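You operate a simulated robot arm through the tools that you are given. There is no shell and no other tool.

You run a simulated robot arm. Do the job below in one go: nothing can be reset, and whatever is moved stays where it is left.

TASK
Put things in order on the right drain board. At the end: the black brush stands on top of the brown bands carton; the green soap bottle stands where the white scoop stood; the white scoop stands where the black brush stood; the red ladle stands where the yellow sponge stood; the yellow sponge stands where the green soap bottle stood; whatever was shut is shut again. Leave all else as you found it, and nothing knocked over.
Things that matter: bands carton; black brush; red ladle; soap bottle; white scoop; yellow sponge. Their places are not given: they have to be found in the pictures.

The check looks at the end state, three seconds after you hand in, the way a careful person would. Anything else that was tipped, shoved, dropped, spilled or broken makes it a failure.

THE ROBOT
A 7-joint arm with a two-finger parallel gripper, fixed in place. Base frame: the origin is at the foot of the arm, x ahead of it, y to its left, z up; the work surface is at about z = 850. Readings come in mm, degrees, newtons and seconds.
With the tool pointing down near the work surface it reaches from about 300 to 700 mm from the base axis. Its first joint turns from -66.0 to 66.0 degrees. Payload 1.57 kg.
The tool frame sits at the grasp point between the pads (the TCP): z along the fingers, y along the line on which they close. The tips reach 30 mm beyond it. The gripper opens to 110 mm. The fingers are 24 mm wide and 12 mm thick; the gripper's body (48 by 112 mm) begins 78 mm behind the TCP.
Orientation is that of the tool frame in the base frame, as a unit quaternion [x, y, z, w]. With the fingers straight down and closing along the base's y, the tool's x points along the base's -x, its y along +y and its z along -z.

THE INTERFACE
- The arm moves only by the tool drive_tool. Its arguments are lists of equal length, an entry for each row: "translation": the shift along the tool's x, y, z in units of 200 mm (1.0 is 200 mm), a list of three; "turn": the turn, a rotation vector about the tool's x, y, z in units of 45 degrees (1.0 is 45 degrees), a list of three; "jaw": the finger opening in mm, from 0 to 110. In form: {"translation": [[tx, ty, tz], ...], "turn": [[ax, ay, az], ...], "jaw": [jaw, ...]}. A call has 1 to 20 rows; each row is the pose to reach, as a shift and turn from the pose commanded when the call began, along the tool's axes at that moment. A call with a number of a shift or a turn outside -1 to 1 is refused whole. Rows are played at 5 a second. More than 50 mm and 8.6 degrees between two rows, or a gripper value outside its range, and nothing of the call is played. A pose out of reach is approached as far as the arm can. The call stops where the force on the tool passes 40 N (or 10 N more than at its start, if that is more) or the arm is blocked; 0.2 s more then pass. Each finger travels about 108 mm/s and halts on what it meets, pressing with about 35 N; the grip force reading is that of the motor and also rises with nothing between the fingers. The clock runs only during rows and for 0.2 s after the last one: add rows that repeat a pose to give the fingers time. It gives the time, the measured TCP pose, the force on the tool (base axes), the opening and the grip force at its end, in the units of the frame above (readings bear some noise), with the torque about the TCP (base axes, N m) and any sound that the robot's microphone picked up.
- Cameras (640 x 400 px; columns grow to the right, rows downward): "scene" is fixed at [148.2, -389.7, 1392.1]; the picture's right is [0.88, -0.48, 0.00], its down [-0.33, -0.61, -0.72] and it looks along [0.34, 0.63, -0.70] (base axes); focal length 250 px, centre (320, 200). "wrist" rides on the gripper at [70, 16, -141] in the tool frame; the picture's right is [-0.23, 0.97, 0.00], its down [-0.85, -0.20, -0.48] and it looks along [-0.47, -0.11, 0.88] (tool axes); focal length 222 px, centre (320, 200).
- get_image(camera): a new picture of that camera. It takes no simulated time.
- probe_pixels(camera, pixels): for up to 12 pixels [column, row] of the newest picture of that camera ("zoom" is the newest enlarged one), the place [x, y, z] in the base frame of the surface seen there, good to about 2 mm. It takes no simulated time.
- inspect(camera, box): a new picture of the part [left, top, right, bottom] of that camera's present view, enlarged. It takes no simulated time.
- sign_off(): hands the job in; it is judged then, once.

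Unless the task says otherwise, let go and move clear before handing in.

The tools are called after "Request:" by a JSON object that holds its "name" and its "arguments". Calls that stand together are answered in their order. drive_tool: Moves the arm, as the interface text tells. Its arguments: {"type":"object","properties":{"translation":{"type":"array","items":{"type":"array","items":{"type":"number"}}},"turn":{"type":"array","items":{"type":"array","items":{"type":"number"}}},"jaw":{"type":"array","items":{"type":"number"}}},"required":["translation","turn","jaw"]} The other tools are called the same way: get_image (camera) takes a picture; probe_pixels (camera, pixels) gives the place of the surface under pixels of a picture; inspect (camera, box) takes an enlarged picture of a part of a camera's view; sign_off () hands the job in.

At the start:

```text
time_s: 0.0
position: [365.2, -124.1, 1192.7]
orientation: [0.0, 1.0, 0.0, 0.0]
wrist_force: [0.0, 0.7, 0.6]
wrist_torque: [0.01, 0.01, 0.06]
grip_width: 110.0
gripper_force: 0.1
```

scene: 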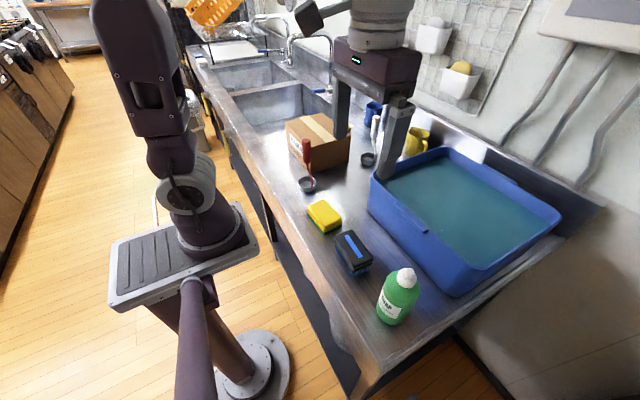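
wrist: 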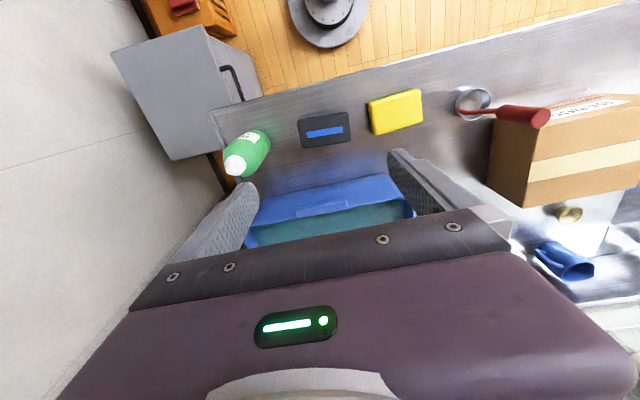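

The scene picture shows the green soap bottle (398,295), black brush (353,252), yellow sponge (324,216), red ladle (307,170), carton (318,140) and a white scoop near (372,140). I'll enlarge to see the details.

Request:
{"name": "inspect", "arguments": {"camera": "scene", "box": [270, 90, 430, 190]}}

Request:
{"name": "inspect", "arguments": {"camera": "scene", "box": [280, 190, 440, 340]}}

Request:
{"name": "inspect", "arguments": {"camera": "wrist", "box": [200, 70, 640, 300]}}

Request:
{"name": "probe_pixels", "arguments": {"camera": "scene", "pixels": [[405, 275], [392, 305], [353, 245], [345, 250], [324, 212], [307, 146], [308, 183], [318, 125], [372, 130], [368, 158], [300, 145], [330, 240]]}}

```text
4.00 times, centred on (350, 140) of scene
```

zoom: 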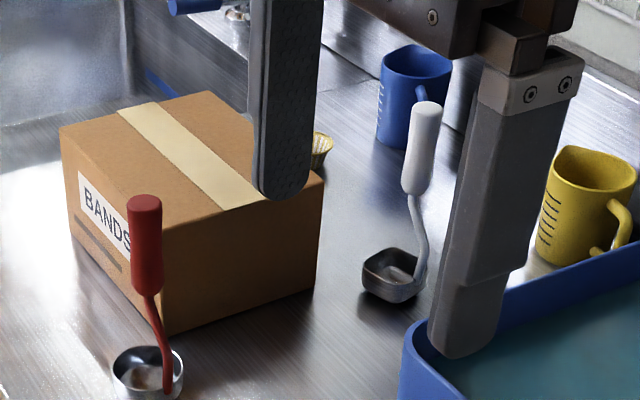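

```text
2.67 times, centred on (360, 265) of scene
```

zoom: 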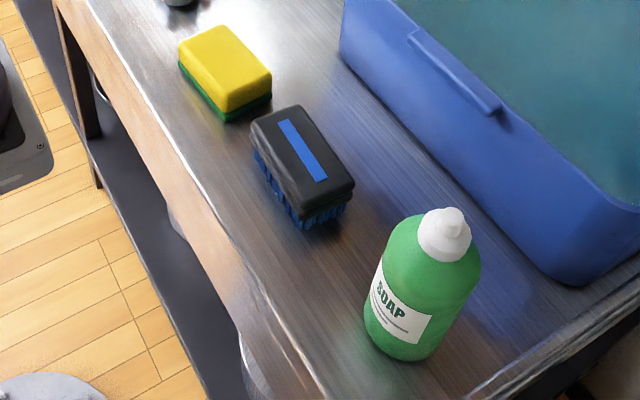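

```text
1.45 times, centred on (420, 185) of wrist
```

zoom: 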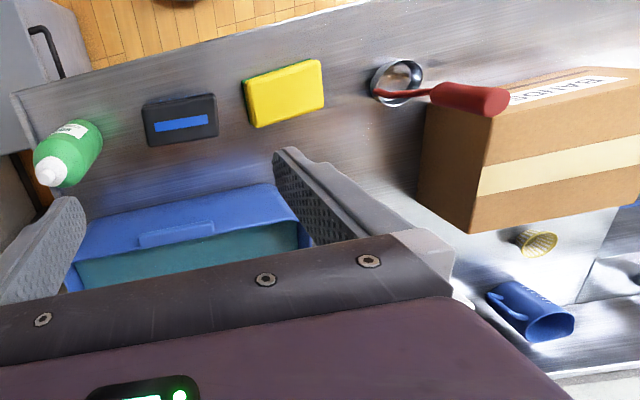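

```text
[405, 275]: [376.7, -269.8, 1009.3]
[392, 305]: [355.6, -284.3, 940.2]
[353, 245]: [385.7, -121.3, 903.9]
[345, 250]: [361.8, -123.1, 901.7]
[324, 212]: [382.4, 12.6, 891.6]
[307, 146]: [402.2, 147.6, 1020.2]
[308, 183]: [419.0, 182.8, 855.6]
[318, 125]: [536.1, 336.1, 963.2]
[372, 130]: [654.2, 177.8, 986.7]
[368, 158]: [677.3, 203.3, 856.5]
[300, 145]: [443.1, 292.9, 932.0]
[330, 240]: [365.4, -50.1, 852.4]
```

The wrist zoom shows the brush (180,120), sponge (285,95), ladle (400,85 to 508,100) and bottle (65,150) clearly. I'll probe their corners.

Request:
{"name": "probe_pixels", "arguments": {"camera": "zoom", "pixels": [[146, 106], [213, 96], [216, 134], [152, 144], [246, 84], [319, 63], [322, 104], [254, 124], [375, 80], [420, 75], [398, 62], [400, 102]]}}

Request:
{"name": "probe_pixels", "arguments": {"camera": "wrist", "pixels": [[234, 165], [250, 135], [265, 145], [245, 150], [540, 118], [505, 113], [470, 112], [300, 190], [330, 210], [565, 213], [568, 268], [560, 150]]}}

Request:
{"name": "drive_tool", "arguments": {"translation": [[0, 0.2, 0], [0, 0.4, 0], [0, 0.6, 0], [0, 0.8, 0], [0, 1.0, 0]], "turn": [[0, 0, 0], [0, 0, 0], [0, 0, 0], [0, 0, 0], [0, 0, 0]], "jaw": [110, 110, 110, 110, 110]}}

```text
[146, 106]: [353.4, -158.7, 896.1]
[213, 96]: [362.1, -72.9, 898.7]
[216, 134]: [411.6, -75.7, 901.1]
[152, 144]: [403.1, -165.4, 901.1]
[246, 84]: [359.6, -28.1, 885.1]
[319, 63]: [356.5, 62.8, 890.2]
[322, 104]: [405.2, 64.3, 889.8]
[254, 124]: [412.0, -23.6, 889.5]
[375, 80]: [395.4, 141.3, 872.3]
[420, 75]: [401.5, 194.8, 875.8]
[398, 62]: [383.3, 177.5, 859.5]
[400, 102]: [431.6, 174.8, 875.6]
```

```text
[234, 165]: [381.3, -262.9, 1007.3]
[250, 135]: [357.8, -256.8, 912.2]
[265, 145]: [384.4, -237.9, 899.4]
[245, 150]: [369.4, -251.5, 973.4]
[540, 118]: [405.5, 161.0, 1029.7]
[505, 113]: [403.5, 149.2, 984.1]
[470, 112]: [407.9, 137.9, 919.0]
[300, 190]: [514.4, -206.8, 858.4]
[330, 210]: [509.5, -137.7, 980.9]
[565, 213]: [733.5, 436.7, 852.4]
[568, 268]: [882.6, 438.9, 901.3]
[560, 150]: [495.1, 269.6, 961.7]
```

```text
time_s: 1.2
position: [366.2, 76.2, 1191.8]
orientation: [0.001, 1.0, 0.0, 0.0]
wrist_force: [0.3, -0.3, -0.4]
wrist_torque: [0.01, -0.02, -0.01]
grip_width: 110.0
gripper_force: 0.0
```

The arm is now at y=76 and nothing was touched. I'll take new pictures from here.

Request:
{"name": "get_image", "arguments": {"camera": "wrist"}}

Request:
{"name": "get_image", "arguments": {"camera": "scene"}}

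```text
taken
```

wrist: 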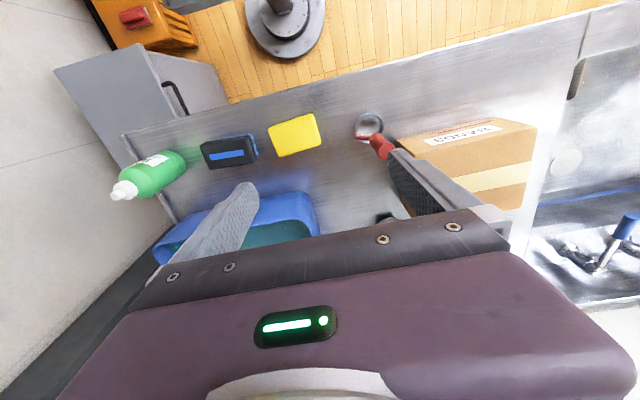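

```text
taken
```

scene: 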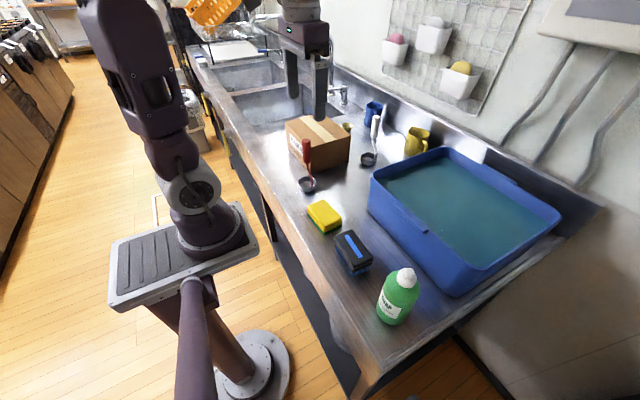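

The scene view of the scoop (372,140) and carton (318,140) is now clear. I'll enlarge and probe it.

Request:
{"name": "inspect", "arguments": {"camera": "scene", "box": [280, 100, 440, 200]}}

```text
4.00 times, centred on (360, 150) of scene
```

zoom: 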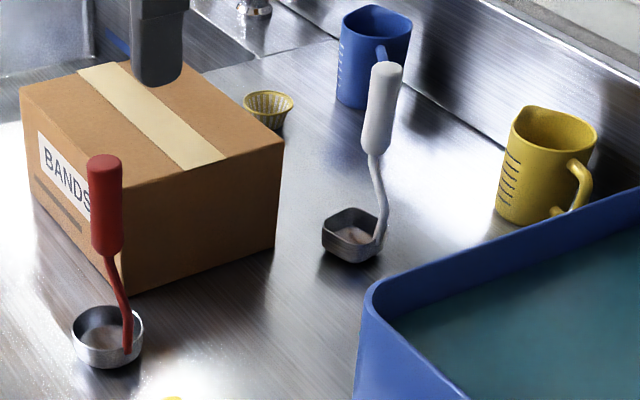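

Request:
{"name": "probe_pixels", "arguments": {"camera": "zoom", "pixels": [[386, 66], [378, 110], [375, 150], [379, 190], [378, 238], [350, 262], [325, 228], [350, 212], [352, 240], [384, 262], [370, 290], [270, 130]]}}

Request:
{"name": "probe_pixels", "arguments": {"camera": "zoom", "pixels": [[104, 160], [105, 200], [107, 245], [115, 280], [127, 345], [105, 365], [76, 330], [110, 308], [100, 340], [24, 92], [280, 142], [128, 185]]}}

Request:
{"name": "probe_pixels", "arguments": {"camera": "zoom", "pixels": [[200, 75], [130, 290], [268, 248], [32, 190], [372, 282], [366, 320], [360, 395], [600, 190], [380, 15], [265, 98], [540, 215], [353, 105]]}}

```text
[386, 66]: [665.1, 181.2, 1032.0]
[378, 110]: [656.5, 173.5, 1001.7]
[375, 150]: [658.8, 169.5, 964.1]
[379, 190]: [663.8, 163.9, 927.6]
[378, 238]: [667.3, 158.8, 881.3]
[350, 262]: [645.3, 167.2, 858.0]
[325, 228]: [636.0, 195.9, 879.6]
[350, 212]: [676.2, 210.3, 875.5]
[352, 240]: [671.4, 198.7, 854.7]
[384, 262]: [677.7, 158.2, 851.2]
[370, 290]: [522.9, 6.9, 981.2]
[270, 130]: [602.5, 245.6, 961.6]
```

```text
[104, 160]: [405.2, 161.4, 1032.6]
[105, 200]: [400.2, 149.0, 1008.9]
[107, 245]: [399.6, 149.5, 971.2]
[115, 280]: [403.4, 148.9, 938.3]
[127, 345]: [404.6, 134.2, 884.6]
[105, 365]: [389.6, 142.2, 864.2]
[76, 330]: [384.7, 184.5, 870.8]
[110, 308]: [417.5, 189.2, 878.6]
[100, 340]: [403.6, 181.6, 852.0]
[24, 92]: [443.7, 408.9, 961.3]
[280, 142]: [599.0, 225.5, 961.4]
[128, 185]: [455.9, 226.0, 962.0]
```

```text
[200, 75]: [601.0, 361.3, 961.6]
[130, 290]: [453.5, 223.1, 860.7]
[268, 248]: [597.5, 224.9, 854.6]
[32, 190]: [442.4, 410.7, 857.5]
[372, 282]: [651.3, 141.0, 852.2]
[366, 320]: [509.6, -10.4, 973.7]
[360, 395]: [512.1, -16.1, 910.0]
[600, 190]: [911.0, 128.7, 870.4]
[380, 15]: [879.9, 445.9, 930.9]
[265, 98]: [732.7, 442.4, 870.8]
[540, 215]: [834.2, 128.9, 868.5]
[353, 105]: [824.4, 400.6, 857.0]
```

The scoop cup is centred near (661,187) and its handle top is at (665,181,1032). The ladle is near (405,162), and the carton top is z≈961 with x 447–600 and y 225–410. Next I'll measure the bottle, brush and tub.

Request:
{"name": "inspect", "arguments": {"camera": "scene", "box": [300, 190, 460, 340]}}

Request:
{"name": "probe_pixels", "arguments": {"camera": "scene", "pixels": [[372, 176], [440, 148], [560, 212], [460, 290], [372, 190], [453, 285], [404, 270], [383, 290], [417, 290], [385, 318], [398, 325], [415, 275]]}}

```text
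2.67 times, centred on (380, 265) of scene
```

zoom: 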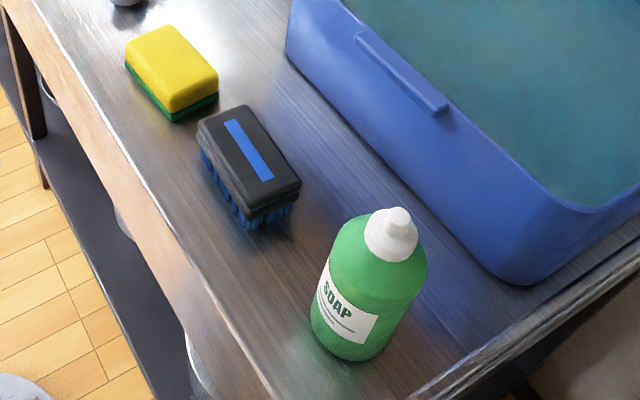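

```text
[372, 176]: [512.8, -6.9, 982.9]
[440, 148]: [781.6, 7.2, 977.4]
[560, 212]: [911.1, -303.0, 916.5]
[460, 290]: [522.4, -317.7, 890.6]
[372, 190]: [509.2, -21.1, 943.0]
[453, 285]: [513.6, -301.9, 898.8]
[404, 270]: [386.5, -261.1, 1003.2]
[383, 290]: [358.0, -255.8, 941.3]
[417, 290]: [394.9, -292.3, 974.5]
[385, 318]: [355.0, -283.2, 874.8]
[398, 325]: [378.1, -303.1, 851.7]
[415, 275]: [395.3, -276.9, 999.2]
```

The tub rim is at z≈981 with its near edge at x≈510. I'll probe the bottle and brush outlines more closely in this zoom.

Request:
{"name": "probe_pixels", "arguments": {"camera": "zoom", "pixels": [[398, 217], [398, 235], [372, 245], [412, 250], [350, 225], [420, 265], [332, 260], [405, 300], [380, 270], [365, 310], [340, 350], [312, 320]]}}

Request:
{"name": "probe_pixels", "arguments": {"camera": "zoom", "pixels": [[200, 125], [240, 108], [298, 185], [255, 205], [258, 222], [290, 212], [203, 155], [258, 195], [128, 62], [170, 28], [216, 75], [174, 108]]}}

```text
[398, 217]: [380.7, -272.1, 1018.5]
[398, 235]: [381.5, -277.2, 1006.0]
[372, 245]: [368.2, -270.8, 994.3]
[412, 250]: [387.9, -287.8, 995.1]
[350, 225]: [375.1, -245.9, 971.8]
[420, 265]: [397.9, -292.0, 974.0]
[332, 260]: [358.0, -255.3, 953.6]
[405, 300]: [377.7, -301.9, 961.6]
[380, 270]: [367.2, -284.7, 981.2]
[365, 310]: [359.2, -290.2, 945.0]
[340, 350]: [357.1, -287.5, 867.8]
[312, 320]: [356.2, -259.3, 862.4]
```

```text
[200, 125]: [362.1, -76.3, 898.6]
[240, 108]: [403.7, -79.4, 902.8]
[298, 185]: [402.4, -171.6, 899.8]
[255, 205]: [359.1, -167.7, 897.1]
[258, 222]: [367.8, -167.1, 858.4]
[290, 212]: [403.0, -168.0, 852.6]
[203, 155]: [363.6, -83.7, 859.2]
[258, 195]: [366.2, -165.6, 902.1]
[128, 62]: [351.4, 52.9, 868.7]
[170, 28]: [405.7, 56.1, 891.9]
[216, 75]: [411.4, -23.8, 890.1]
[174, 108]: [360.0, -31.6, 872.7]
```

The brush top is z≈902, centred near (383,-120), and its 50 mm width runs roughly along x. I'll move above it and begin the quarter turn so the fingers close along x.

Request:
{"name": "drive_tool", "arguments": {"translation": [[-0.01, -0.16, 0.05], [-0.02, -0.32, 0.12], [-0.04, -0.5, 0.2], [-0.05, -0.68, 0.3], [-0.07, -0.84, 0.4], [-0.08, -0.98, 0.46]], "turn": [[0, 0, -0.16], [0, 0, -0.33], [0, 0, -0.5], [0, 0, -0.67], [0, 0, -0.84], [0, 0, -1.0]], "jaw": [110, 110, 110, 110, 110, 110]}}

Request:
{"name": "drive_tool", "arguments": {"translation": [[0, 0, 0], [0, 0, 0], [0, 0, 0], [0, 0, 0], [0, 0, 0], [0, 0, 0], [0, 0, 0]], "turn": [[0, 0, -0.16], [0, 0, -0.33], [0, 0, -0.5], [0, 0, -0.67], [0, 0, -0.84], [0, 0, -1.0], [0, 0, -1.0]], "jaw": [110, 110, 110, 110, 110, 110, 110]}}

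Request:
{"name": "get_image", "arguments": {"camera": "wrist"}}

```text
time_s: 2.6
position: [380.3, -120.1, 1100.0]
orientation: [-0.383, 0.924, 0.0, 0.0]
wrist_force: [-0.2, -0.1, -0.3]
wrist_torque: [-0.02, 0.01, 0.02]
grip_width: 110.1
gripper_force: 0.1
```

```text
time_s: 4.2
position: [381.6, -120.9, 1099.5]
orientation: [0.707, -0.707, 0.0, 0.001]
wrist_force: [0.3, 0.3, 0.7]
wrist_torque: [0.0, -0.01, -0.02]
grip_width: 110.0
gripper_force: 0.1
```

```text
taken
```

wrist: 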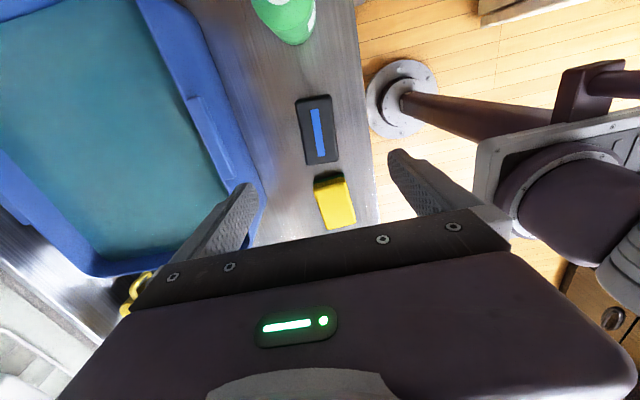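

The brush is at (318,130) between the fingers. I'll enlarge and probe it to get its exact axis.

Request:
{"name": "inspect", "arguments": {"camera": "wrist", "box": [260, 80, 380, 240]}}

```text
2.50 times, centred on (320, 160) of wrist
```

zoom: 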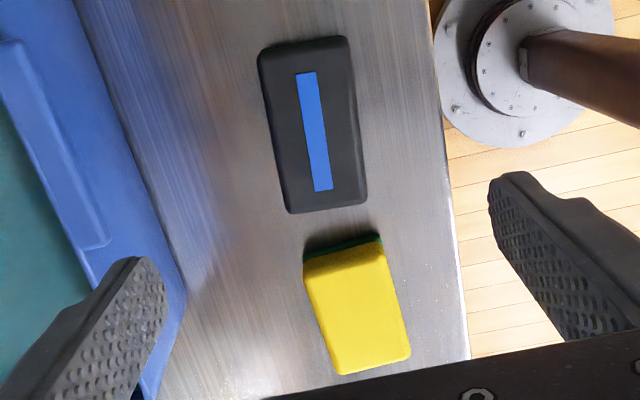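

Request:
{"name": "probe_pixels", "arguments": {"camera": "zoom", "pixels": [[262, 55], [345, 42], [285, 200], [363, 190], [302, 74], [315, 190], [264, 100], [278, 170], [351, 80], [361, 160], [360, 110], [315, 132]]}}

Request:
{"name": "probe_pixels", "arguments": {"camera": "zoom", "pixels": [[308, 275], [384, 255], [335, 368], [408, 350], [305, 45], [325, 206], [440, 100], [455, 220], [356, 310], [310, 240], [380, 240], [430, 330]]}}

```text
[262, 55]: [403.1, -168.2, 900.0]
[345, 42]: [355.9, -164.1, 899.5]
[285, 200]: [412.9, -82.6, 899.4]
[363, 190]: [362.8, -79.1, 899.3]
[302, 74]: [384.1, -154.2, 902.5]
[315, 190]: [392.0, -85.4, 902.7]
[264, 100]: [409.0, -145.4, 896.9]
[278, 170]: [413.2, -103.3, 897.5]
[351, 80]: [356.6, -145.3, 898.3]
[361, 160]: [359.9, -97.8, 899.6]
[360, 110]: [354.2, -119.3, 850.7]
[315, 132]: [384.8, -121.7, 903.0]
```

```text
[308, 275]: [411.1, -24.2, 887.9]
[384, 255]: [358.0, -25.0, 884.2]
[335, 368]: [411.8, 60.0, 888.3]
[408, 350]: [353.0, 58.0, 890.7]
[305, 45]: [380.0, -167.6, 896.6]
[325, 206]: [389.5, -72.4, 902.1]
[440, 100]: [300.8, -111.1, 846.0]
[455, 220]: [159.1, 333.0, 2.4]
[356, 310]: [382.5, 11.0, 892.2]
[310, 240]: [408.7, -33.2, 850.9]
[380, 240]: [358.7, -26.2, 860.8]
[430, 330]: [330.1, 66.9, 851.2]
```

The brush centre is (384.5,-121.5), its long axis is turned about 5.5° from y toward +x, and it is 53 mm wide. I'll align and descend partway first.

Request:
{"name": "drive_tool", "arguments": {"translation": [[0.007, -0.0165, 0.1], [0.007, -0.0165, 0.3], [0.007, -0.0165, 0.5], [0.007, -0.0165, 0.7], [0.007, -0.0165, 0.7]], "turn": [[0, 0, 0.06], [0, 0, 0.122], [0, 0, 0.122], [0, 0, 0.122], [0, 0, 0.122]], "jaw": [100, 90, 85, 85, 85]}}

Request:
{"name": "get_image", "arguments": {"camera": "wrist"}}

```text
time_s: 5.4
position: [385.3, -122.6, 959.2]
orientation: [-0.673, 0.74, 0.0, 0.0]
wrist_force: [0.1, -0.2, -0.1]
wrist_torque: [-0.01, 0.0, 0.0]
grip_width: 85.1
gripper_force: 0.1
```

```text
taken
```

wrist: 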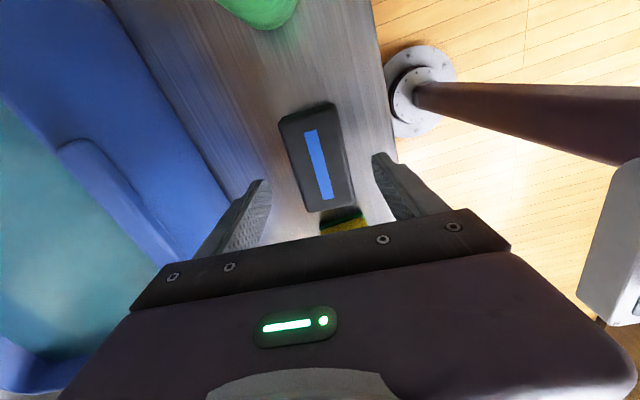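

The brush sits between the fingers and is aligned with them. I'll descend to z≈893 and close.

Request:
{"name": "drive_tool", "arguments": {"translation": [[0, 0, 0.12], [0, 0, 0.24], [0, 0, 0.33], [0, 0, 0.33], [0, 0, 0.33], [0, 0, 0.33], [0, 0, 0.33]], "turn": [[0, 0, 0], [0, 0, 0], [0, 0, 0], [0, 0, 0], [0, 0, 0], [0, 0, 0], [0, 0, 0]], "jaw": [85, 85, 85, 70, 60, 45, 45]}}

```text
time_s: 7.0
position: [383.1, -124.3, 892.8]
orientation: [-0.673, 0.74, 0.0, 0.0]
wrist_force: [0.0, 0.5, -0.5]
wrist_torque: [-0.03, -0.01, -0.01]
grip_width: 54.5
gripper_force: 34.7
```

Grip holds at 54.5 mm, matching the brush width. I'll lift 200 mm straight up and check.

Request:
{"name": "drive_tool", "arguments": {"translation": [[0, 0, -0.05], [0, 0, -0.2], [0, 0, -0.4], [0, 0, -0.6], [0, 0, -0.8], [0, 0, -1.0], [0, 0, -1.0]], "turn": [[0, 0, 0], [0, 0, 0], [0, 0, 0], [0, 0, 0], [0, 0, 0], [0, 0, 0], [0, 0, 0]], "jaw": [45, 45, 45, 45, 45, 45, 45]}}

Request:
{"name": "drive_tool", "arguments": {"translation": [[-0.15, -0.03, 0], [-0.35, -0.07, 0], [-0.55, -0.12, 0], [-0.75, -0.16, 0], [-1.0, -0.2125, 0]], "turn": [[0, 0, 0], [0, 0, 0], [0, 0, 0], [0, 0, 0], [0, 0, 0]], "jaw": [45, 45, 45, 45, 45]}}

Request:
{"name": "drive_tool", "arguments": {"translation": [[-0.15, -0.03, 0], [-0.35, -0.07, 0], [-0.55, -0.12, 0], [-0.75, -0.16, 0], [-1.0, -0.2125, 0]], "turn": [[0, 0, 0], [0, 0, 0], [0, 0, 0], [0, 0, 0], [0, 0, 0]], "jaw": [45, 45, 45, 45, 45]}}

Request:
{"name": "drive_tool", "arguments": {"translation": [[-0.12, -0.03, 0], [-0.254, -0.054, 0], [-0.254, -0.054, 0], [-0.254, -0.054, 0]], "turn": [[0, 0, 0], [0, 0, 0], [0, 0, 0], [0, 0, 0]], "jaw": [45, 45, 45, 45]}}

Request:
{"name": "get_image", "arguments": {"camera": "scene"}}

Request:
{"name": "get_image", "arguments": {"camera": "wrist"}}

```text
time_s: 8.6
position: [385.8, -123.9, 1094.6]
orientation: [-0.672, 0.74, 0.0, 0.0]
wrist_force: [-0.9, -0.2, -1.1]
wrist_torque: [0.01, 0.02, 0.02]
grip_width: 54.3
gripper_force: 35.0
```

```text
refused: row 5 steps farther than a row can; nothing moved
```

```text
refused: row 5 steps farther than a row can; nothing moved
```

```text
time_s: 9.6
position: [400.0, -71.8, 1095.2]
orientation: [-0.673, 0.74, 0.0, 0.0]
wrist_force: [0.0, -0.3, -0.5]
wrist_torque: [-0.03, 0.01, -0.01]
grip_width: 54.4
gripper_force: 35.0
```

```text
taken
```

scene: 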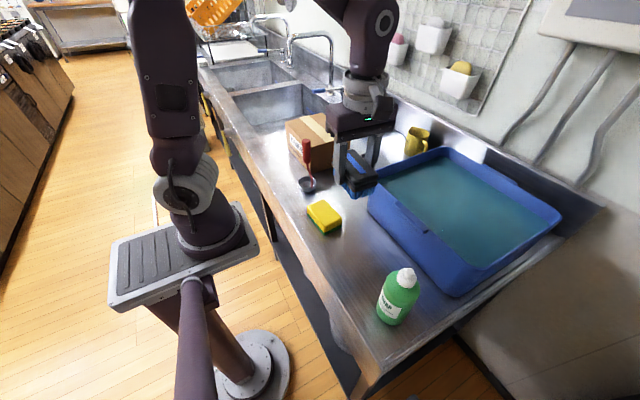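

```text
taken
```

wrist: 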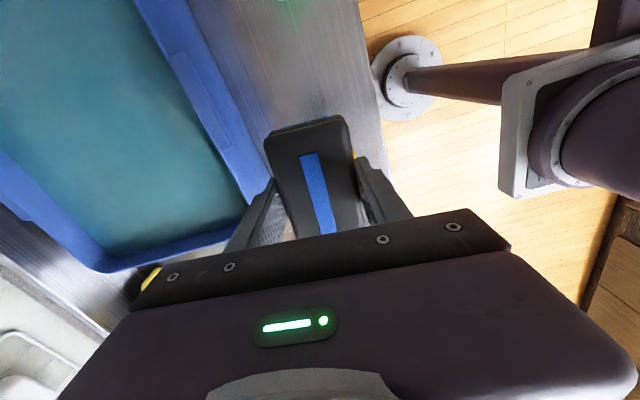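

The two long moves were refused because the last step was over 50 mm; only the lift and short move played, and the brush is held well. I'll redo the remaining travel in smaller steps.

Request:
{"name": "drive_tool", "arguments": {"translation": [[-0.15, -0.032, 0], [-0.35, -0.074, 0], [-0.55, -0.117, 0], [-0.75, -0.159, 0], [-0.9, -0.191, 0], [-1.0, -0.2125, 0]], "turn": [[0, 0, 0], [0, 0, 0], [0, 0, 0], [0, 0, 0], [0, 0, 0], [0, 0, 0]], "jaw": [45, 45, 45, 45, 45, 45]}}

Request:
{"name": "drive_tool", "arguments": {"translation": [[-0.15, -0.032, 0], [-0.35, -0.074, 0], [-0.55, -0.117, 0], [-0.75, -0.159, 0], [-0.9, -0.191, 0], [-1.0, -0.2125, 0], [-1.0, -0.2125, 0]], "turn": [[0, 0, 0], [0, 0, 0], [0, 0, 0], [0, 0, 0], [0, 0, 0], [0, 0, 0], [0, 0, 0]], "jaw": [45, 45, 45, 45, 45, 45, 45]}}

Request:
{"name": "get_image", "arguments": {"camera": "scene"}}

Request:
{"name": "get_image", "arguments": {"camera": "wrist"}}

```text
time_s: 11.0
position: [462.9, 123.8, 1095.9]
orientation: [-0.672, 0.741, 0.0, 0.0]
wrist_force: [0.2, 0.5, -0.8]
wrist_torque: [-0.03, -0.03, 0.01]
grip_width: 54.4
gripper_force: 34.9
```

```text
time_s: 12.6
position: [522.7, 316.4, 1094.0]
orientation: [-0.672, 0.74, -0.001, 0.0]
wrist_force: [0.0, -0.4, -1.0]
wrist_torque: [0.02, 0.0, -0.04]
grip_width: 54.3
gripper_force: 35.4
```

```text
taken
```

scene: 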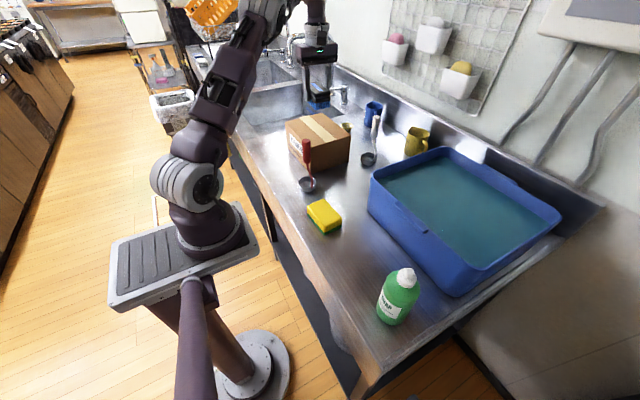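

```text
taken
```

wrist: 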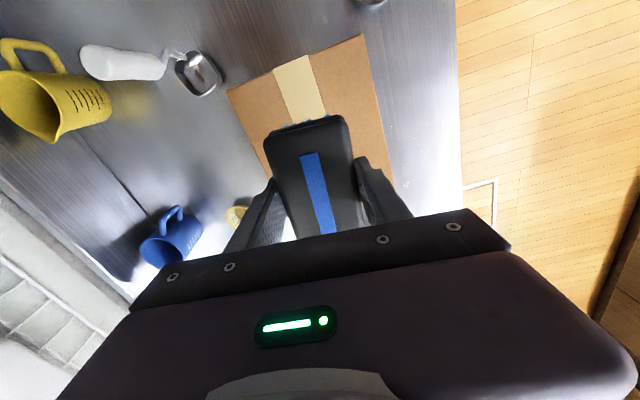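

The brush hangs over the carton, and this wrist view also shows the scoop cup at (198,73) and the carton corners (228,91) and (362,35). I'll probe both for exact centring.

Request:
{"name": "probe_pixels", "arguments": {"camera": "wrist", "pixels": [[230, 92], [361, 37], [391, 155], [262, 165], [300, 80], [180, 68], [205, 53], [221, 78], [198, 95], [85, 55], [120, 65], [160, 63]]}}

Request:
{"name": "inspect", "arguments": {"camera": "wrist", "box": [60, 20, 260, 145]}}

```text
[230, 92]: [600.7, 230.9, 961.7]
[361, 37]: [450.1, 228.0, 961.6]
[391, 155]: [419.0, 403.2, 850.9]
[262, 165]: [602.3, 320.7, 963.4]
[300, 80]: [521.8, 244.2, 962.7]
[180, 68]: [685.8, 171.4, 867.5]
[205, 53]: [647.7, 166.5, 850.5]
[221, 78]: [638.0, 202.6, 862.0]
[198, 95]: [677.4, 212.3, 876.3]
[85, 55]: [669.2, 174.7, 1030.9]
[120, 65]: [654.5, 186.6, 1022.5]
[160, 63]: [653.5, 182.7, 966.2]
```

```text
3.20 times, centred on (160, 82) of wrist
```

zoom: 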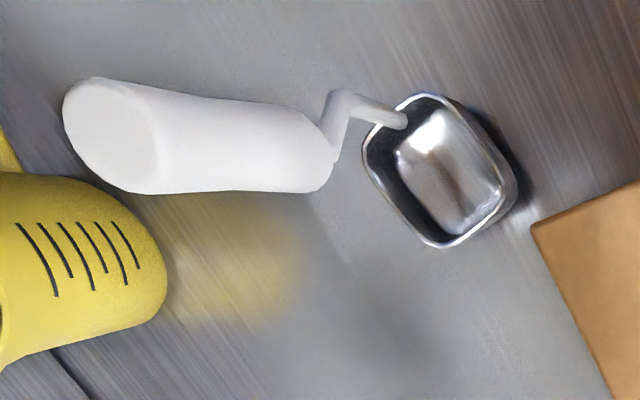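

Request:
{"name": "probe_pixels", "arguments": {"camera": "zoom", "pixels": [[65, 120], [98, 80], [155, 140], [130, 190], [110, 135], [300, 130], [325, 170], [330, 100], [400, 122], [410, 100], [370, 160], [440, 245]]}}

Request:
{"name": "probe_pixels", "arguments": {"camera": "zoom", "pixels": [[512, 190], [495, 150], [440, 96], [380, 185], [440, 150], [440, 200], [220, 105], [220, 145], [220, 185], [200, 140], [250, 145], [365, 140]]}}

```text
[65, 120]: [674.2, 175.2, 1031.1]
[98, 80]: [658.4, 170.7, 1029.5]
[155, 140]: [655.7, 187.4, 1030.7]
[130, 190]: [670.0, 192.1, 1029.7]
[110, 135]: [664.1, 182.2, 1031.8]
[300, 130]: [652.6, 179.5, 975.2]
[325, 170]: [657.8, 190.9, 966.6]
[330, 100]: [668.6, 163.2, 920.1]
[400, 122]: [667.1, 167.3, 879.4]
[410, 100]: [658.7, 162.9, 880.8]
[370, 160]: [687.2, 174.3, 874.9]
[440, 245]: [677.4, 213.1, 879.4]
```

```text
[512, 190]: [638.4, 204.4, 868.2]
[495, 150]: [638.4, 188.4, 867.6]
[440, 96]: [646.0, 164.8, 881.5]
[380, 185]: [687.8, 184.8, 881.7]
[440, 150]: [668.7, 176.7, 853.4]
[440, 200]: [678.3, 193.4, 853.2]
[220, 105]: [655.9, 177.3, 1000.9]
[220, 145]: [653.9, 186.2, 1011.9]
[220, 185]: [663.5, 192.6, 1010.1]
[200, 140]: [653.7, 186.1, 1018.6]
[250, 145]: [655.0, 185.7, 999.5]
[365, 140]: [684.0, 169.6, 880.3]
```

The carton top is about z=962 with its centre at (523,319), and the brush is centred over it. I'll lower slowly to touch down.

Request:
{"name": "drive_tool", "arguments": {"translation": [[0, 0, 0.12], [0, 0, 0.25], [0, 0, 0.35], [0, 0, 0.4], [0, 0, 0.42], [0, 0, 0.43], [0, 0, 0.437], [0, 0, 0.437]], "turn": [[0, 0, 0], [0, 0, 0], [0, 0, 0], [0, 0, 0], [0, 0, 0], [0, 0, 0], [0, 0, 0], [0, 0, 0]], "jaw": [45, 45, 45, 45, 45, 45, 45, 45]}}

```text
time_s: 14.4
position: [523.2, 317.0, 1005.5]
orientation: [-0.672, 0.74, -0.001, 0.0]
wrist_force: [-0.3, 0.0, -0.5]
wrist_torque: [0.04, -0.03, -0.01]
grip_width: 54.3
gripper_force: 34.6
```

There is no clear contact force yet at z=1005.5. I'll lower in 1 mm steps and watch the force.

Request:
{"name": "drive_tool", "arguments": {"translation": [[0, 0, 0.005], [0, 0, 0.01], [0, 0, 0.01]], "turn": [[0, 0, 0], [0, 0, 0], [0, 0, 0]], "jaw": [45, 45, 45]}}

Request:
{"name": "get_image", "arguments": {"camera": "scene"}}

Request:
{"name": "inspect", "arguments": {"camera": "scene", "box": [260, 70, 400, 180]}}

```text
time_s: 15.2
position: [523.9, 316.7, 1004.4]
orientation: [-0.673, 0.74, -0.001, 0.0]
wrist_force: [-0.1, 0.5, -0.1]
wrist_torque: [0.02, 0.06, 0.03]
grip_width: 54.3
gripper_force: 35.4
```

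```text
taken
```

scene: 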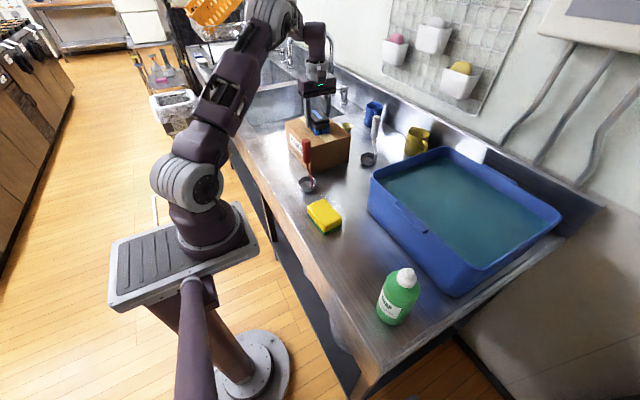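

```text
3.64 times, centred on (330, 125) of scene
```

zoom: 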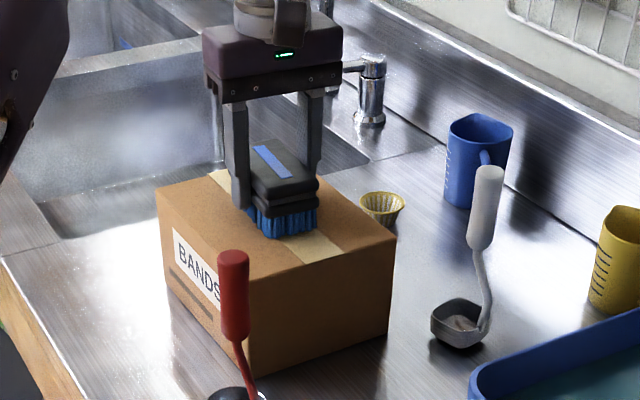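

The bristles look on or just above the carton top (285,230). I'll lower another couple of millimetres to be sure of contact.

Request:
{"name": "drive_tool", "arguments": {"translation": [[0, 0, 0.005], [0, 0, 0.01], [0, 0, 0.01]], "turn": [[0, 0, 0], [0, 0, 0], [0, 0, 0]], "jaw": [45, 45, 45]}}

```text
time_s: 16.0
position: [525.0, 317.5, 1002.8]
orientation: [-0.673, 0.74, 0.0, 0.0]
wrist_force: [0.9, 0.4, -1.3]
wrist_torque: [0.0, -0.01, 0.01]
grip_width: 54.3
gripper_force: 34.7
```

Request:
{"name": "drive_tool", "arguments": {"translation": [[0, 0, 0.005], [0, 0, 0.01], [0, 0, 0.01]], "turn": [[0, 0, 0], [0, 0, 0], [0, 0, 0]], "jaw": [45, 45, 45]}}

Request:
{"name": "inspect", "arguments": {"camera": "scene", "box": [290, 90, 350, 140]}}

```text
time_s: 16.8
position: [523.8, 316.5, 1002.3]
orientation: [-0.672, 0.741, -0.001, 0.001]
wrist_force: [-1.9, -3.3, 24.7]
wrist_torque: [-0.4, 0.24, 0.03]
grip_width: 54.2
gripper_force: 35.1
```

```text
8.00 times, centred on (320, 115) of scene
```

zoom: 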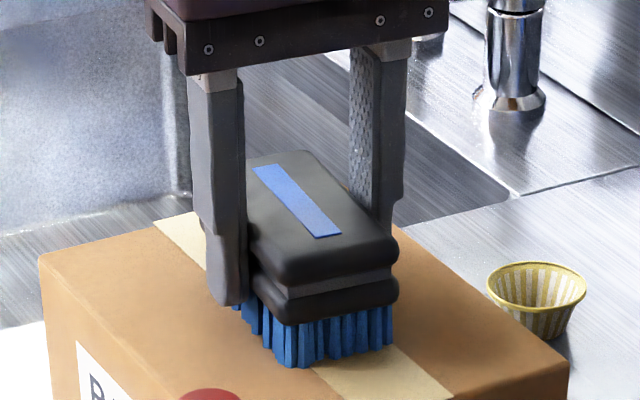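

Contact is clear at 24.7 N. I'll ease back about 1.5 mm, open, and rise.

Request:
{"name": "drive_tool", "arguments": {"translation": [[0, 0, -0.006], [0, 0, -0.008], [0, 0, -0.008], [0, 0, -0.008], [0, 0, -0.008]], "turn": [[0, 0, 0], [0, 0, 0], [0, 0, 0], [0, 0, 0], [0, 0, 0]], "jaw": [45, 45, 60, 75, 85]}}

Request:
{"name": "drive_tool", "arguments": {"translation": [[0, 0, -0.1], [0, 0, -0.3], [0, 0, -0.5], [0, 0, -0.7], [0, 0, -0.85]], "turn": [[0, 0, 0], [0, 0, 0], [0, 0, 0], [0, 0, 0], [0, 0, 0]], "jaw": [85, 85, 85, 85, 85]}}

Request:
{"name": "inspect", "arguments": {"camera": "scene", "box": [260, 70, 400, 180]}}

```text
time_s: 18.0
position: [523.8, 317.6, 1002.1]
orientation: [-0.673, 0.74, 0.0, 0.001]
wrist_force: [0.5, 0.0, -0.1]
wrist_torque: [-0.03, 0.01, -0.01]
grip_width: 84.9
gripper_force: 0.2
```

```text
time_s: 19.2
position: [521.3, 303.5, 1164.9]
orientation: [-0.672, 0.74, 0.0, 0.0]
wrist_force: [0.9, -0.4, 0.5]
wrist_torque: [0.03, 0.0, -0.01]
grip_width: 85.0
gripper_force: 0.0
out of reach, approached as far as the arm can: row 5
```

```text
3.64 times, centred on (330, 125) of scene
```

zoom: 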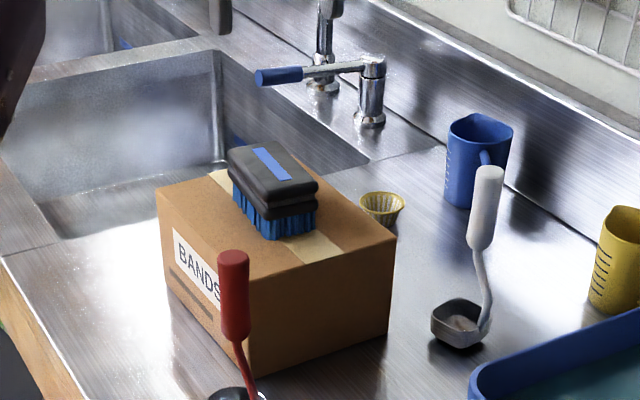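

The brush stands on the carton. The arm ran out of reach at z≈1165 and radius ~610, so the far scoop spot needs a lower approach with a slight outward tilt. I'll move back inward and start turning the gripper.

Request:
{"name": "drive_tool", "arguments": {"translation": [[0.1, 0.005, 0.05], [0.25, 0.01, 0.1], [0.4, 0.015, 0.115], [0.57, 0.02, 0.115], [0.74, 0.025, 0.115], [0.897, 0.029, 0.115], [0.897, 0.029, 0.115]], "turn": [[0, 0, 0.1], [0, 0, 0.27], [0, 0, 0.44], [0, 0, 0.61], [0, 0, 0.78], [0, 0, 0.95], [0, 0, 0.95]], "jaw": [85, 85, 80, 75, 70, 65, 65]}}

```text
time_s: 20.8
position: [498.6, 124.9, 1145.1]
orientation: [-0.356, 0.934, 0.0, 0.0]
wrist_force: [0.7, -0.8, -0.3]
wrist_torque: [-0.02, 0.02, 0.02]
grip_width: 64.8
gripper_force: 0.1
```

The gripper is at (499,125,1145) with yaw ~41.7°. I'll finish turning to ~15.3°, so the closing axis is across the radial line, and lower to z≈1050.

Request:
{"name": "drive_tool", "arguments": {"translation": [[-0.02, 0.004, 0.1], [-0.05, 0.008, 0.25], [-0.07, 0.01, 0.4], [-0.09, 0.014, 0.475], [-0.09, 0.014, 0.475]], "turn": [[0, 0, 0.15], [0, 0, 0.3], [0, 0, 0.45], [0, 0, 0.588], [0, 0, 0.588]], "jaw": [62, 62, 62, 62, 62]}}

Request:
{"name": "drive_tool", "arguments": {"translation": [[0, 0, 0], [0, 0, 0], [0, 0, 0]], "turn": [[0, -0.14, 0], [0, -0.2667, 0], [0, -0.2667, 0]], "jaw": [62, 62, 62]}}

Request:
{"name": "get_image", "arguments": {"camera": "wrist"}}

Request:
{"name": "get_image", "arguments": {"camera": "scene"}}

```text
time_s: 22.0
position: [508.3, 136.9, 1049.0]
orientation: [-0.133, 0.991, 0.0, 0.001]
wrist_force: [0.7, 0.3, -0.2]
wrist_torque: [0.04, -0.03, -0.02]
grip_width: 61.9
gripper_force: 0.1
```

```text
time_s: 22.8
position: [508.3, 138.1, 1049.7]
orientation: [-0.134, 0.985, 0.015, 0.104]
wrist_force: [0.1, 0.3, 0.0]
wrist_torque: [0.01, 0.0, 0.0]
grip_width: 62.3
gripper_force: 0.1
```

```text
taken
```

wrist: 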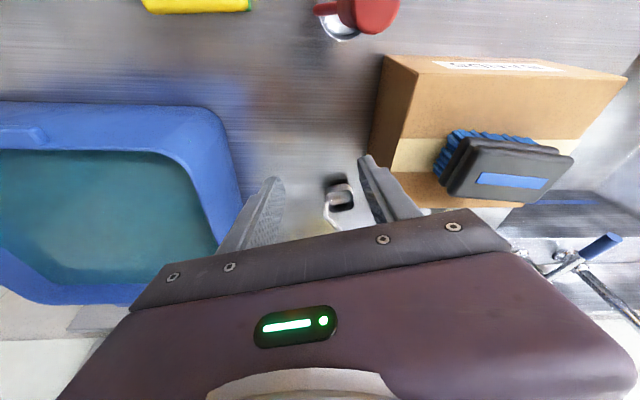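

```text
taken
```

scene: 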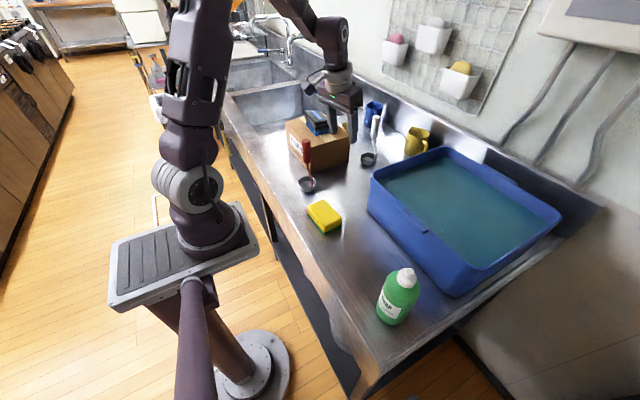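

The tilt is 12° outward, and the scoop handle lies straight ahead between the fingers. I'll descend to z≈995 and slide outward most of the way, then check.

Request:
{"name": "drive_tool", "arguments": {"translation": [[-0.077, 0.003, 0.1186], [-0.1733, 0.006, 0.2669], [-0.2367, 0.006, 0.3289], [-0.3834, 0.006, 0.3601], [-0.5301, 0.006, 0.3913], [-0.5301, 0.006, 0.3913]], "turn": [[0, 0, 0], [0, 0, 0], [0, 0, 0], [0, 0, 0], [0, 0, 0], [0, 0, 0]], "jaw": [62, 62, 62, 62, 62, 62]}}

Request:
{"name": "get_image", "arguments": {"camera": "wrist"}}

Request:
{"name": "inspect", "arguments": {"camera": "scene", "box": [290, 70, 450, 190]}}

```text
time_s: 24.2
position: [625.5, 169.5, 995.0]
orientation: [-0.132, 0.986, 0.014, 0.103]
wrist_force: [-0.3, 0.2, -0.1]
wrist_torque: [0.03, -0.06, 0.0]
grip_width: 62.0
gripper_force: 0.1
```

```text
taken
```

wrist: 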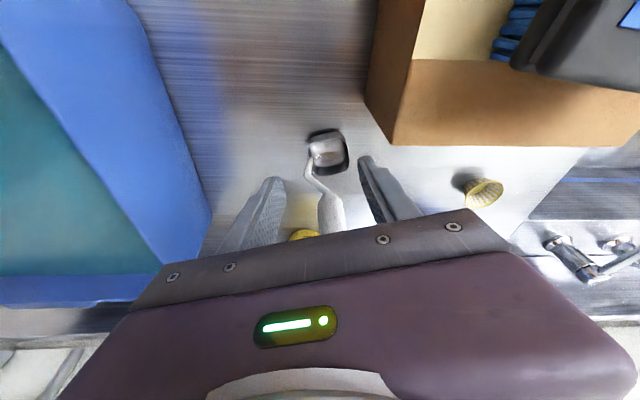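

```text
3.33 times, centred on (370, 130) of scene
```

zoom: 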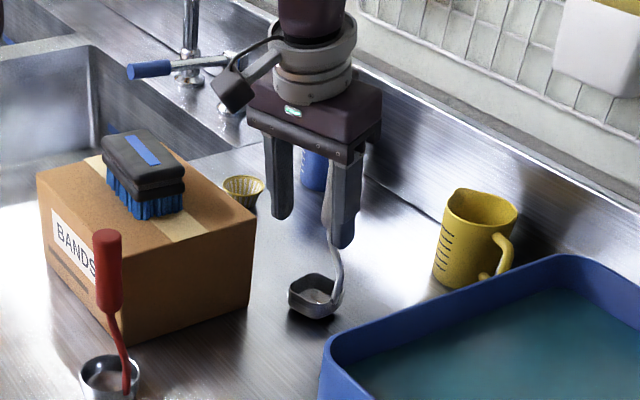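

The handle is between the fingers at (330,215) in the wrist view. I'll go the last 40 mm outward and close.

Request:
{"name": "drive_tool", "arguments": {"translation": [[-0.0978, 0.004, 0.0208], [-0.171, 0.008, 0.0364], [-0.198, 0.008, 0.0421], [-0.198, 0.008, 0.0421]], "turn": [[0, 0, 0], [0, 0, 0], [0, 0, 0], [0, 0, 0]], "jaw": [62, 62, 62, 62]}}

Request:
{"name": "get_image", "arguments": {"camera": "wrist"}}

Request:
{"name": "inspect", "arguments": {"camera": "scene", "box": [330, 70, 430, 190]}}

```text
time_s: 25.2
position: [662.4, 181.6, 994.4]
orientation: [-0.132, 0.986, 0.013, 0.104]
wrist_force: [-0.6, -0.3, -0.3]
wrist_torque: [0.05, -0.02, -0.03]
grip_width: 62.1
gripper_force: 0.0
```

```text
taken
```

wrist: 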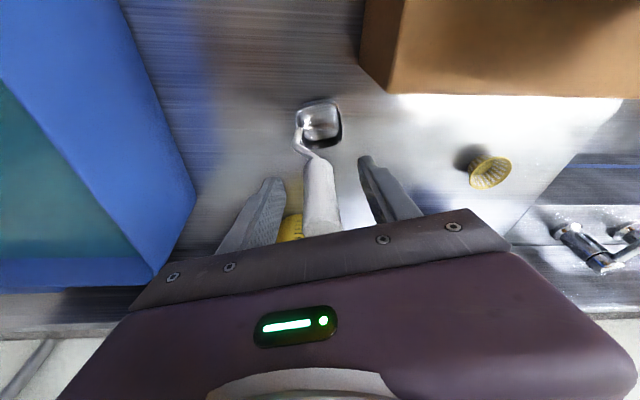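

```text
3.33 times, centred on (380, 130) of scene
```

zoom: 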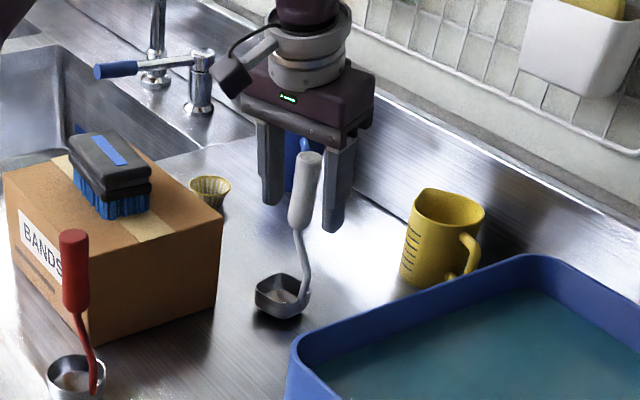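

The handle sits between the pads (scene zoom handle at (303,190), fingers at (268,165) and (340,190)). Closing now.

Request:
{"name": "drive_tool", "arguments": {"translation": [[0, 0, 0], [0, 0, 0], [0, 0, 0], [0, 0, 0], [0, 0, 0]], "turn": [[0, 0, 0], [0, 0, 0], [0, 0, 0], [0, 0, 0], [0, 0, 0]], "jaw": [45, 30, 14, 14, 14]}}

Request:
{"name": "inspect", "arguments": {"camera": "scene", "box": [330, 70, 430, 190]}}

```text
time_s: 26.4
position: [663.7, 182.1, 994.7]
orientation: [-0.133, 0.986, 0.014, 0.103]
wrist_force: [-0.2, -0.3, 0.7]
wrist_torque: [-0.08, 0.04, 0.01]
grip_width: 23.1
gripper_force: 34.8
```

```text
3.33 times, centred on (380, 130) of scene
```

zoom: 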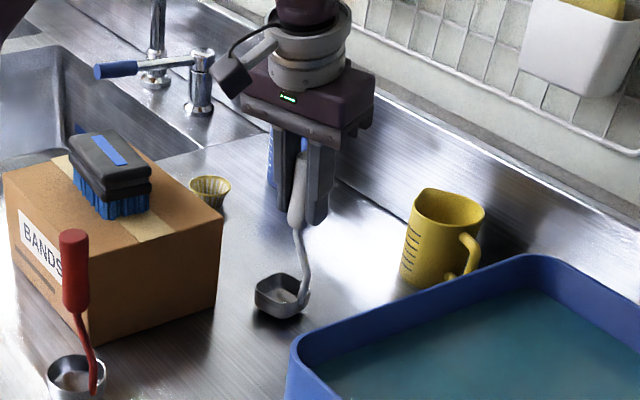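

Grip holds at 23.1 mm on the handle. I'll lift slightly, then draw back inward while rising.

Request:
{"name": "drive_tool", "arguments": {"translation": [[-0.0104, 0, -0.0489], [-0.026, 0, -0.1223], [0.0807, 0, -0.2216], [0.231, 0, -0.3558], [0.4058, 0, -0.4952], [0.5317, 0, -0.6242], [0.6332, 0, -0.748], [0.734, 0, -0.872], [0.734, 0, -0.872]], "turn": [[0, 0, 0], [0, 0, 0], [0, 0, 0], [0, 0, 0], [0, 0, 0], [0, 0, 0], [0, 0, 0], [0, 0, 0], [0, 0, 0]], "jaw": [14, 14, 14, 14, 14, 14, 14, 14, 14]}}

Request:
{"name": "get_image", "arguments": {"camera": "scene"}}

```text
time_s: 28.4
position: [490.1, 134.9, 1132.0]
orientation: [-0.133, 0.986, 0.014, 0.104]
wrist_force: [0.4, 0.4, -1.3]
wrist_torque: [0.0, -0.01, 0.01]
grip_width: 23.1
gripper_force: 34.9
```

```text
taken
```

scene: 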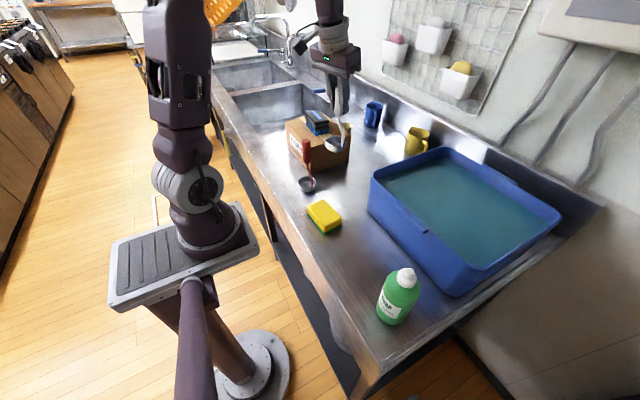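

The scoop is lifted clear at z=1132 with the handle still held. I'll travel toward the brush's old spot.

Request:
{"name": "drive_tool", "arguments": {"translation": [[0.1, -0.14, -0.021], [0.22, -0.3, -0.047], [0.345, -0.47, -0.073], [0.47, -0.64, -0.1], [0.587, -0.8, -0.125], [0.587, -0.8, -0.125]], "turn": [[0, 0, 0], [0, 0, 0], [0, 0, 0], [0, 0, 0], [0, 0, 0], [0, 0, 0]], "jaw": [14, 14, 14, 14, 14, 14]}}

Request:
{"name": "inspect", "arguments": {"camera": "scene", "box": [270, 80, 430, 240]}}

```text
time_s: 29.8
position: [416.7, -51.2, 1133.7]
orientation: [-0.133, 0.986, 0.014, 0.103]
wrist_force: [0.3, 1.0, -0.9]
wrist_torque: [0.09, 0.0, 0.01]
grip_width: 22.8
gripper_force: 34.9
```

```text
2.50 times, centred on (350, 160) of scene
```

zoom: 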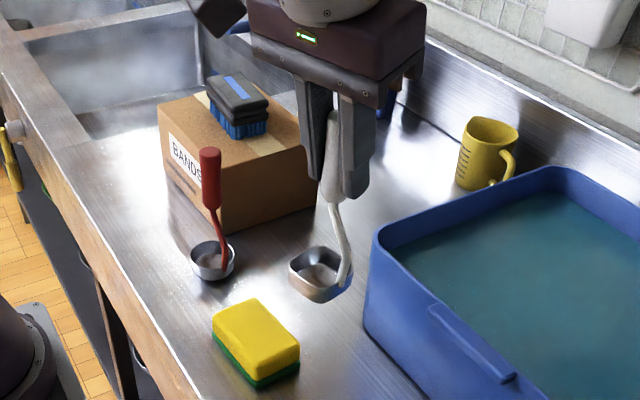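

The scoop still looks upright. I'll probe its cup rim and handle to check level and offset.

Request:
{"name": "probe_pixels", "arguments": {"camera": "zoom", "pixels": [[291, 265], [316, 249], [322, 301], [348, 268], [312, 268], [342, 282], [338, 240], [330, 180], [330, 120], [334, 145], [322, 290], [300, 285]]}}

```text
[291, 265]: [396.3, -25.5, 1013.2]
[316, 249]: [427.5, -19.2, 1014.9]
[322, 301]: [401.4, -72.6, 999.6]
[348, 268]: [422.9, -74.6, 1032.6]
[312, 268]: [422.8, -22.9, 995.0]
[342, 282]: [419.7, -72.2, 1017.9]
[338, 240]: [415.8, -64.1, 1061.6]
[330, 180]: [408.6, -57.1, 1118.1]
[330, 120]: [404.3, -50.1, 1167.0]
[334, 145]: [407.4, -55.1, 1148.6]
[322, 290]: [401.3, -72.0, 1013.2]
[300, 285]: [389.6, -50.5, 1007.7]
```

The cup is level within noise and sits at the expected offset. I'll centre it over the brush's old spot and lower to about 7 mm above the board.

Request:
{"name": "drive_tool", "arguments": {"translation": [[0.1223, -0.165, -0.026], [0.2421, -0.333, -0.0515], [0.2421, -0.333, -0.0515], [0.2837, -0.333, 0.1441], [0.3253, -0.333, 0.3397], [0.3617, -0.333, 0.5109], [0.3793, -0.333, 0.594], [0.3793, -0.333, 0.594]], "turn": [[0, 0, 0], [0, 0, 0], [0, 0, 0], [0, 0, 0], [0, 0, 0], [0, 0, 0], [0, 0, 0], [0, 0, 0]], "jaw": [14, 14, 14, 14, 14, 14, 14, 14]}}

Request:
{"name": "inspect", "arguments": {"camera": "scene", "box": [290, 160, 430, 300]}}

```text
time_s: 31.6
position: [384.4, -128.6, 1002.7]
orientation: [-0.132, 0.986, 0.014, 0.103]
wrist_force: [0.2, 0.6, -1.8]
wrist_torque: [0.03, 0.0, 0.01]
grip_width: 23.0
gripper_force: 35.0
```

```text
2.86 times, centred on (360, 230) of scene
```

zoom: 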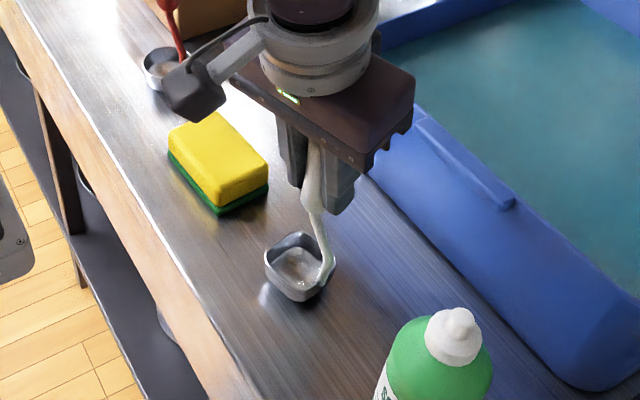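

The scoop hangs about 7–8 mm above the board. I'll lower 6 mm and then check force millimetre by millimetre.

Request:
{"name": "drive_tool", "arguments": {"translation": [[0.0031, 0, 0.0147], [0.0052, 0, 0.0245], [0.0062, 0, 0.0293], [0.0062, 0, 0.0293]], "turn": [[0, 0, 0], [0, 0, 0], [0, 0, 0], [0, 0, 0]], "jaw": [14, 14, 14, 14]}}

Request:
{"name": "drive_tool", "arguments": {"translation": [[0.001, 0, 0.0049], [0.001, 0, 0.0049]], "turn": [[0, 0, 0], [0, 0, 0]], "jaw": [14, 14]}}

```text
time_s: 32.4
position: [386.0, -128.1, 997.3]
orientation: [-0.132, 0.986, 0.013, 0.105]
wrist_force: [-4.0, 2.4, 17.6]
wrist_torque: [0.6, 0.42, 0.11]
grip_width: 22.9
gripper_force: 35.0
stopped in row 4: the force on the tool passed its limit at 42 N (the readings are from after the stop); the commanded pose is now the measured one
```

```text
time_s: 32.9
position: [387.4, -128.6, 997.3]
orientation: [-0.133, 0.985, 0.013, 0.106]
wrist_force: [-5.0, 2.4, 18.9]
wrist_torque: [0.64, 0.52, 0.08]
grip_width: 23.0
gripper_force: 34.2
stopped in row 2: the force on the tool passed its limit at 42 N (the readings are from after the stop); the commanded pose is now the measured one
```

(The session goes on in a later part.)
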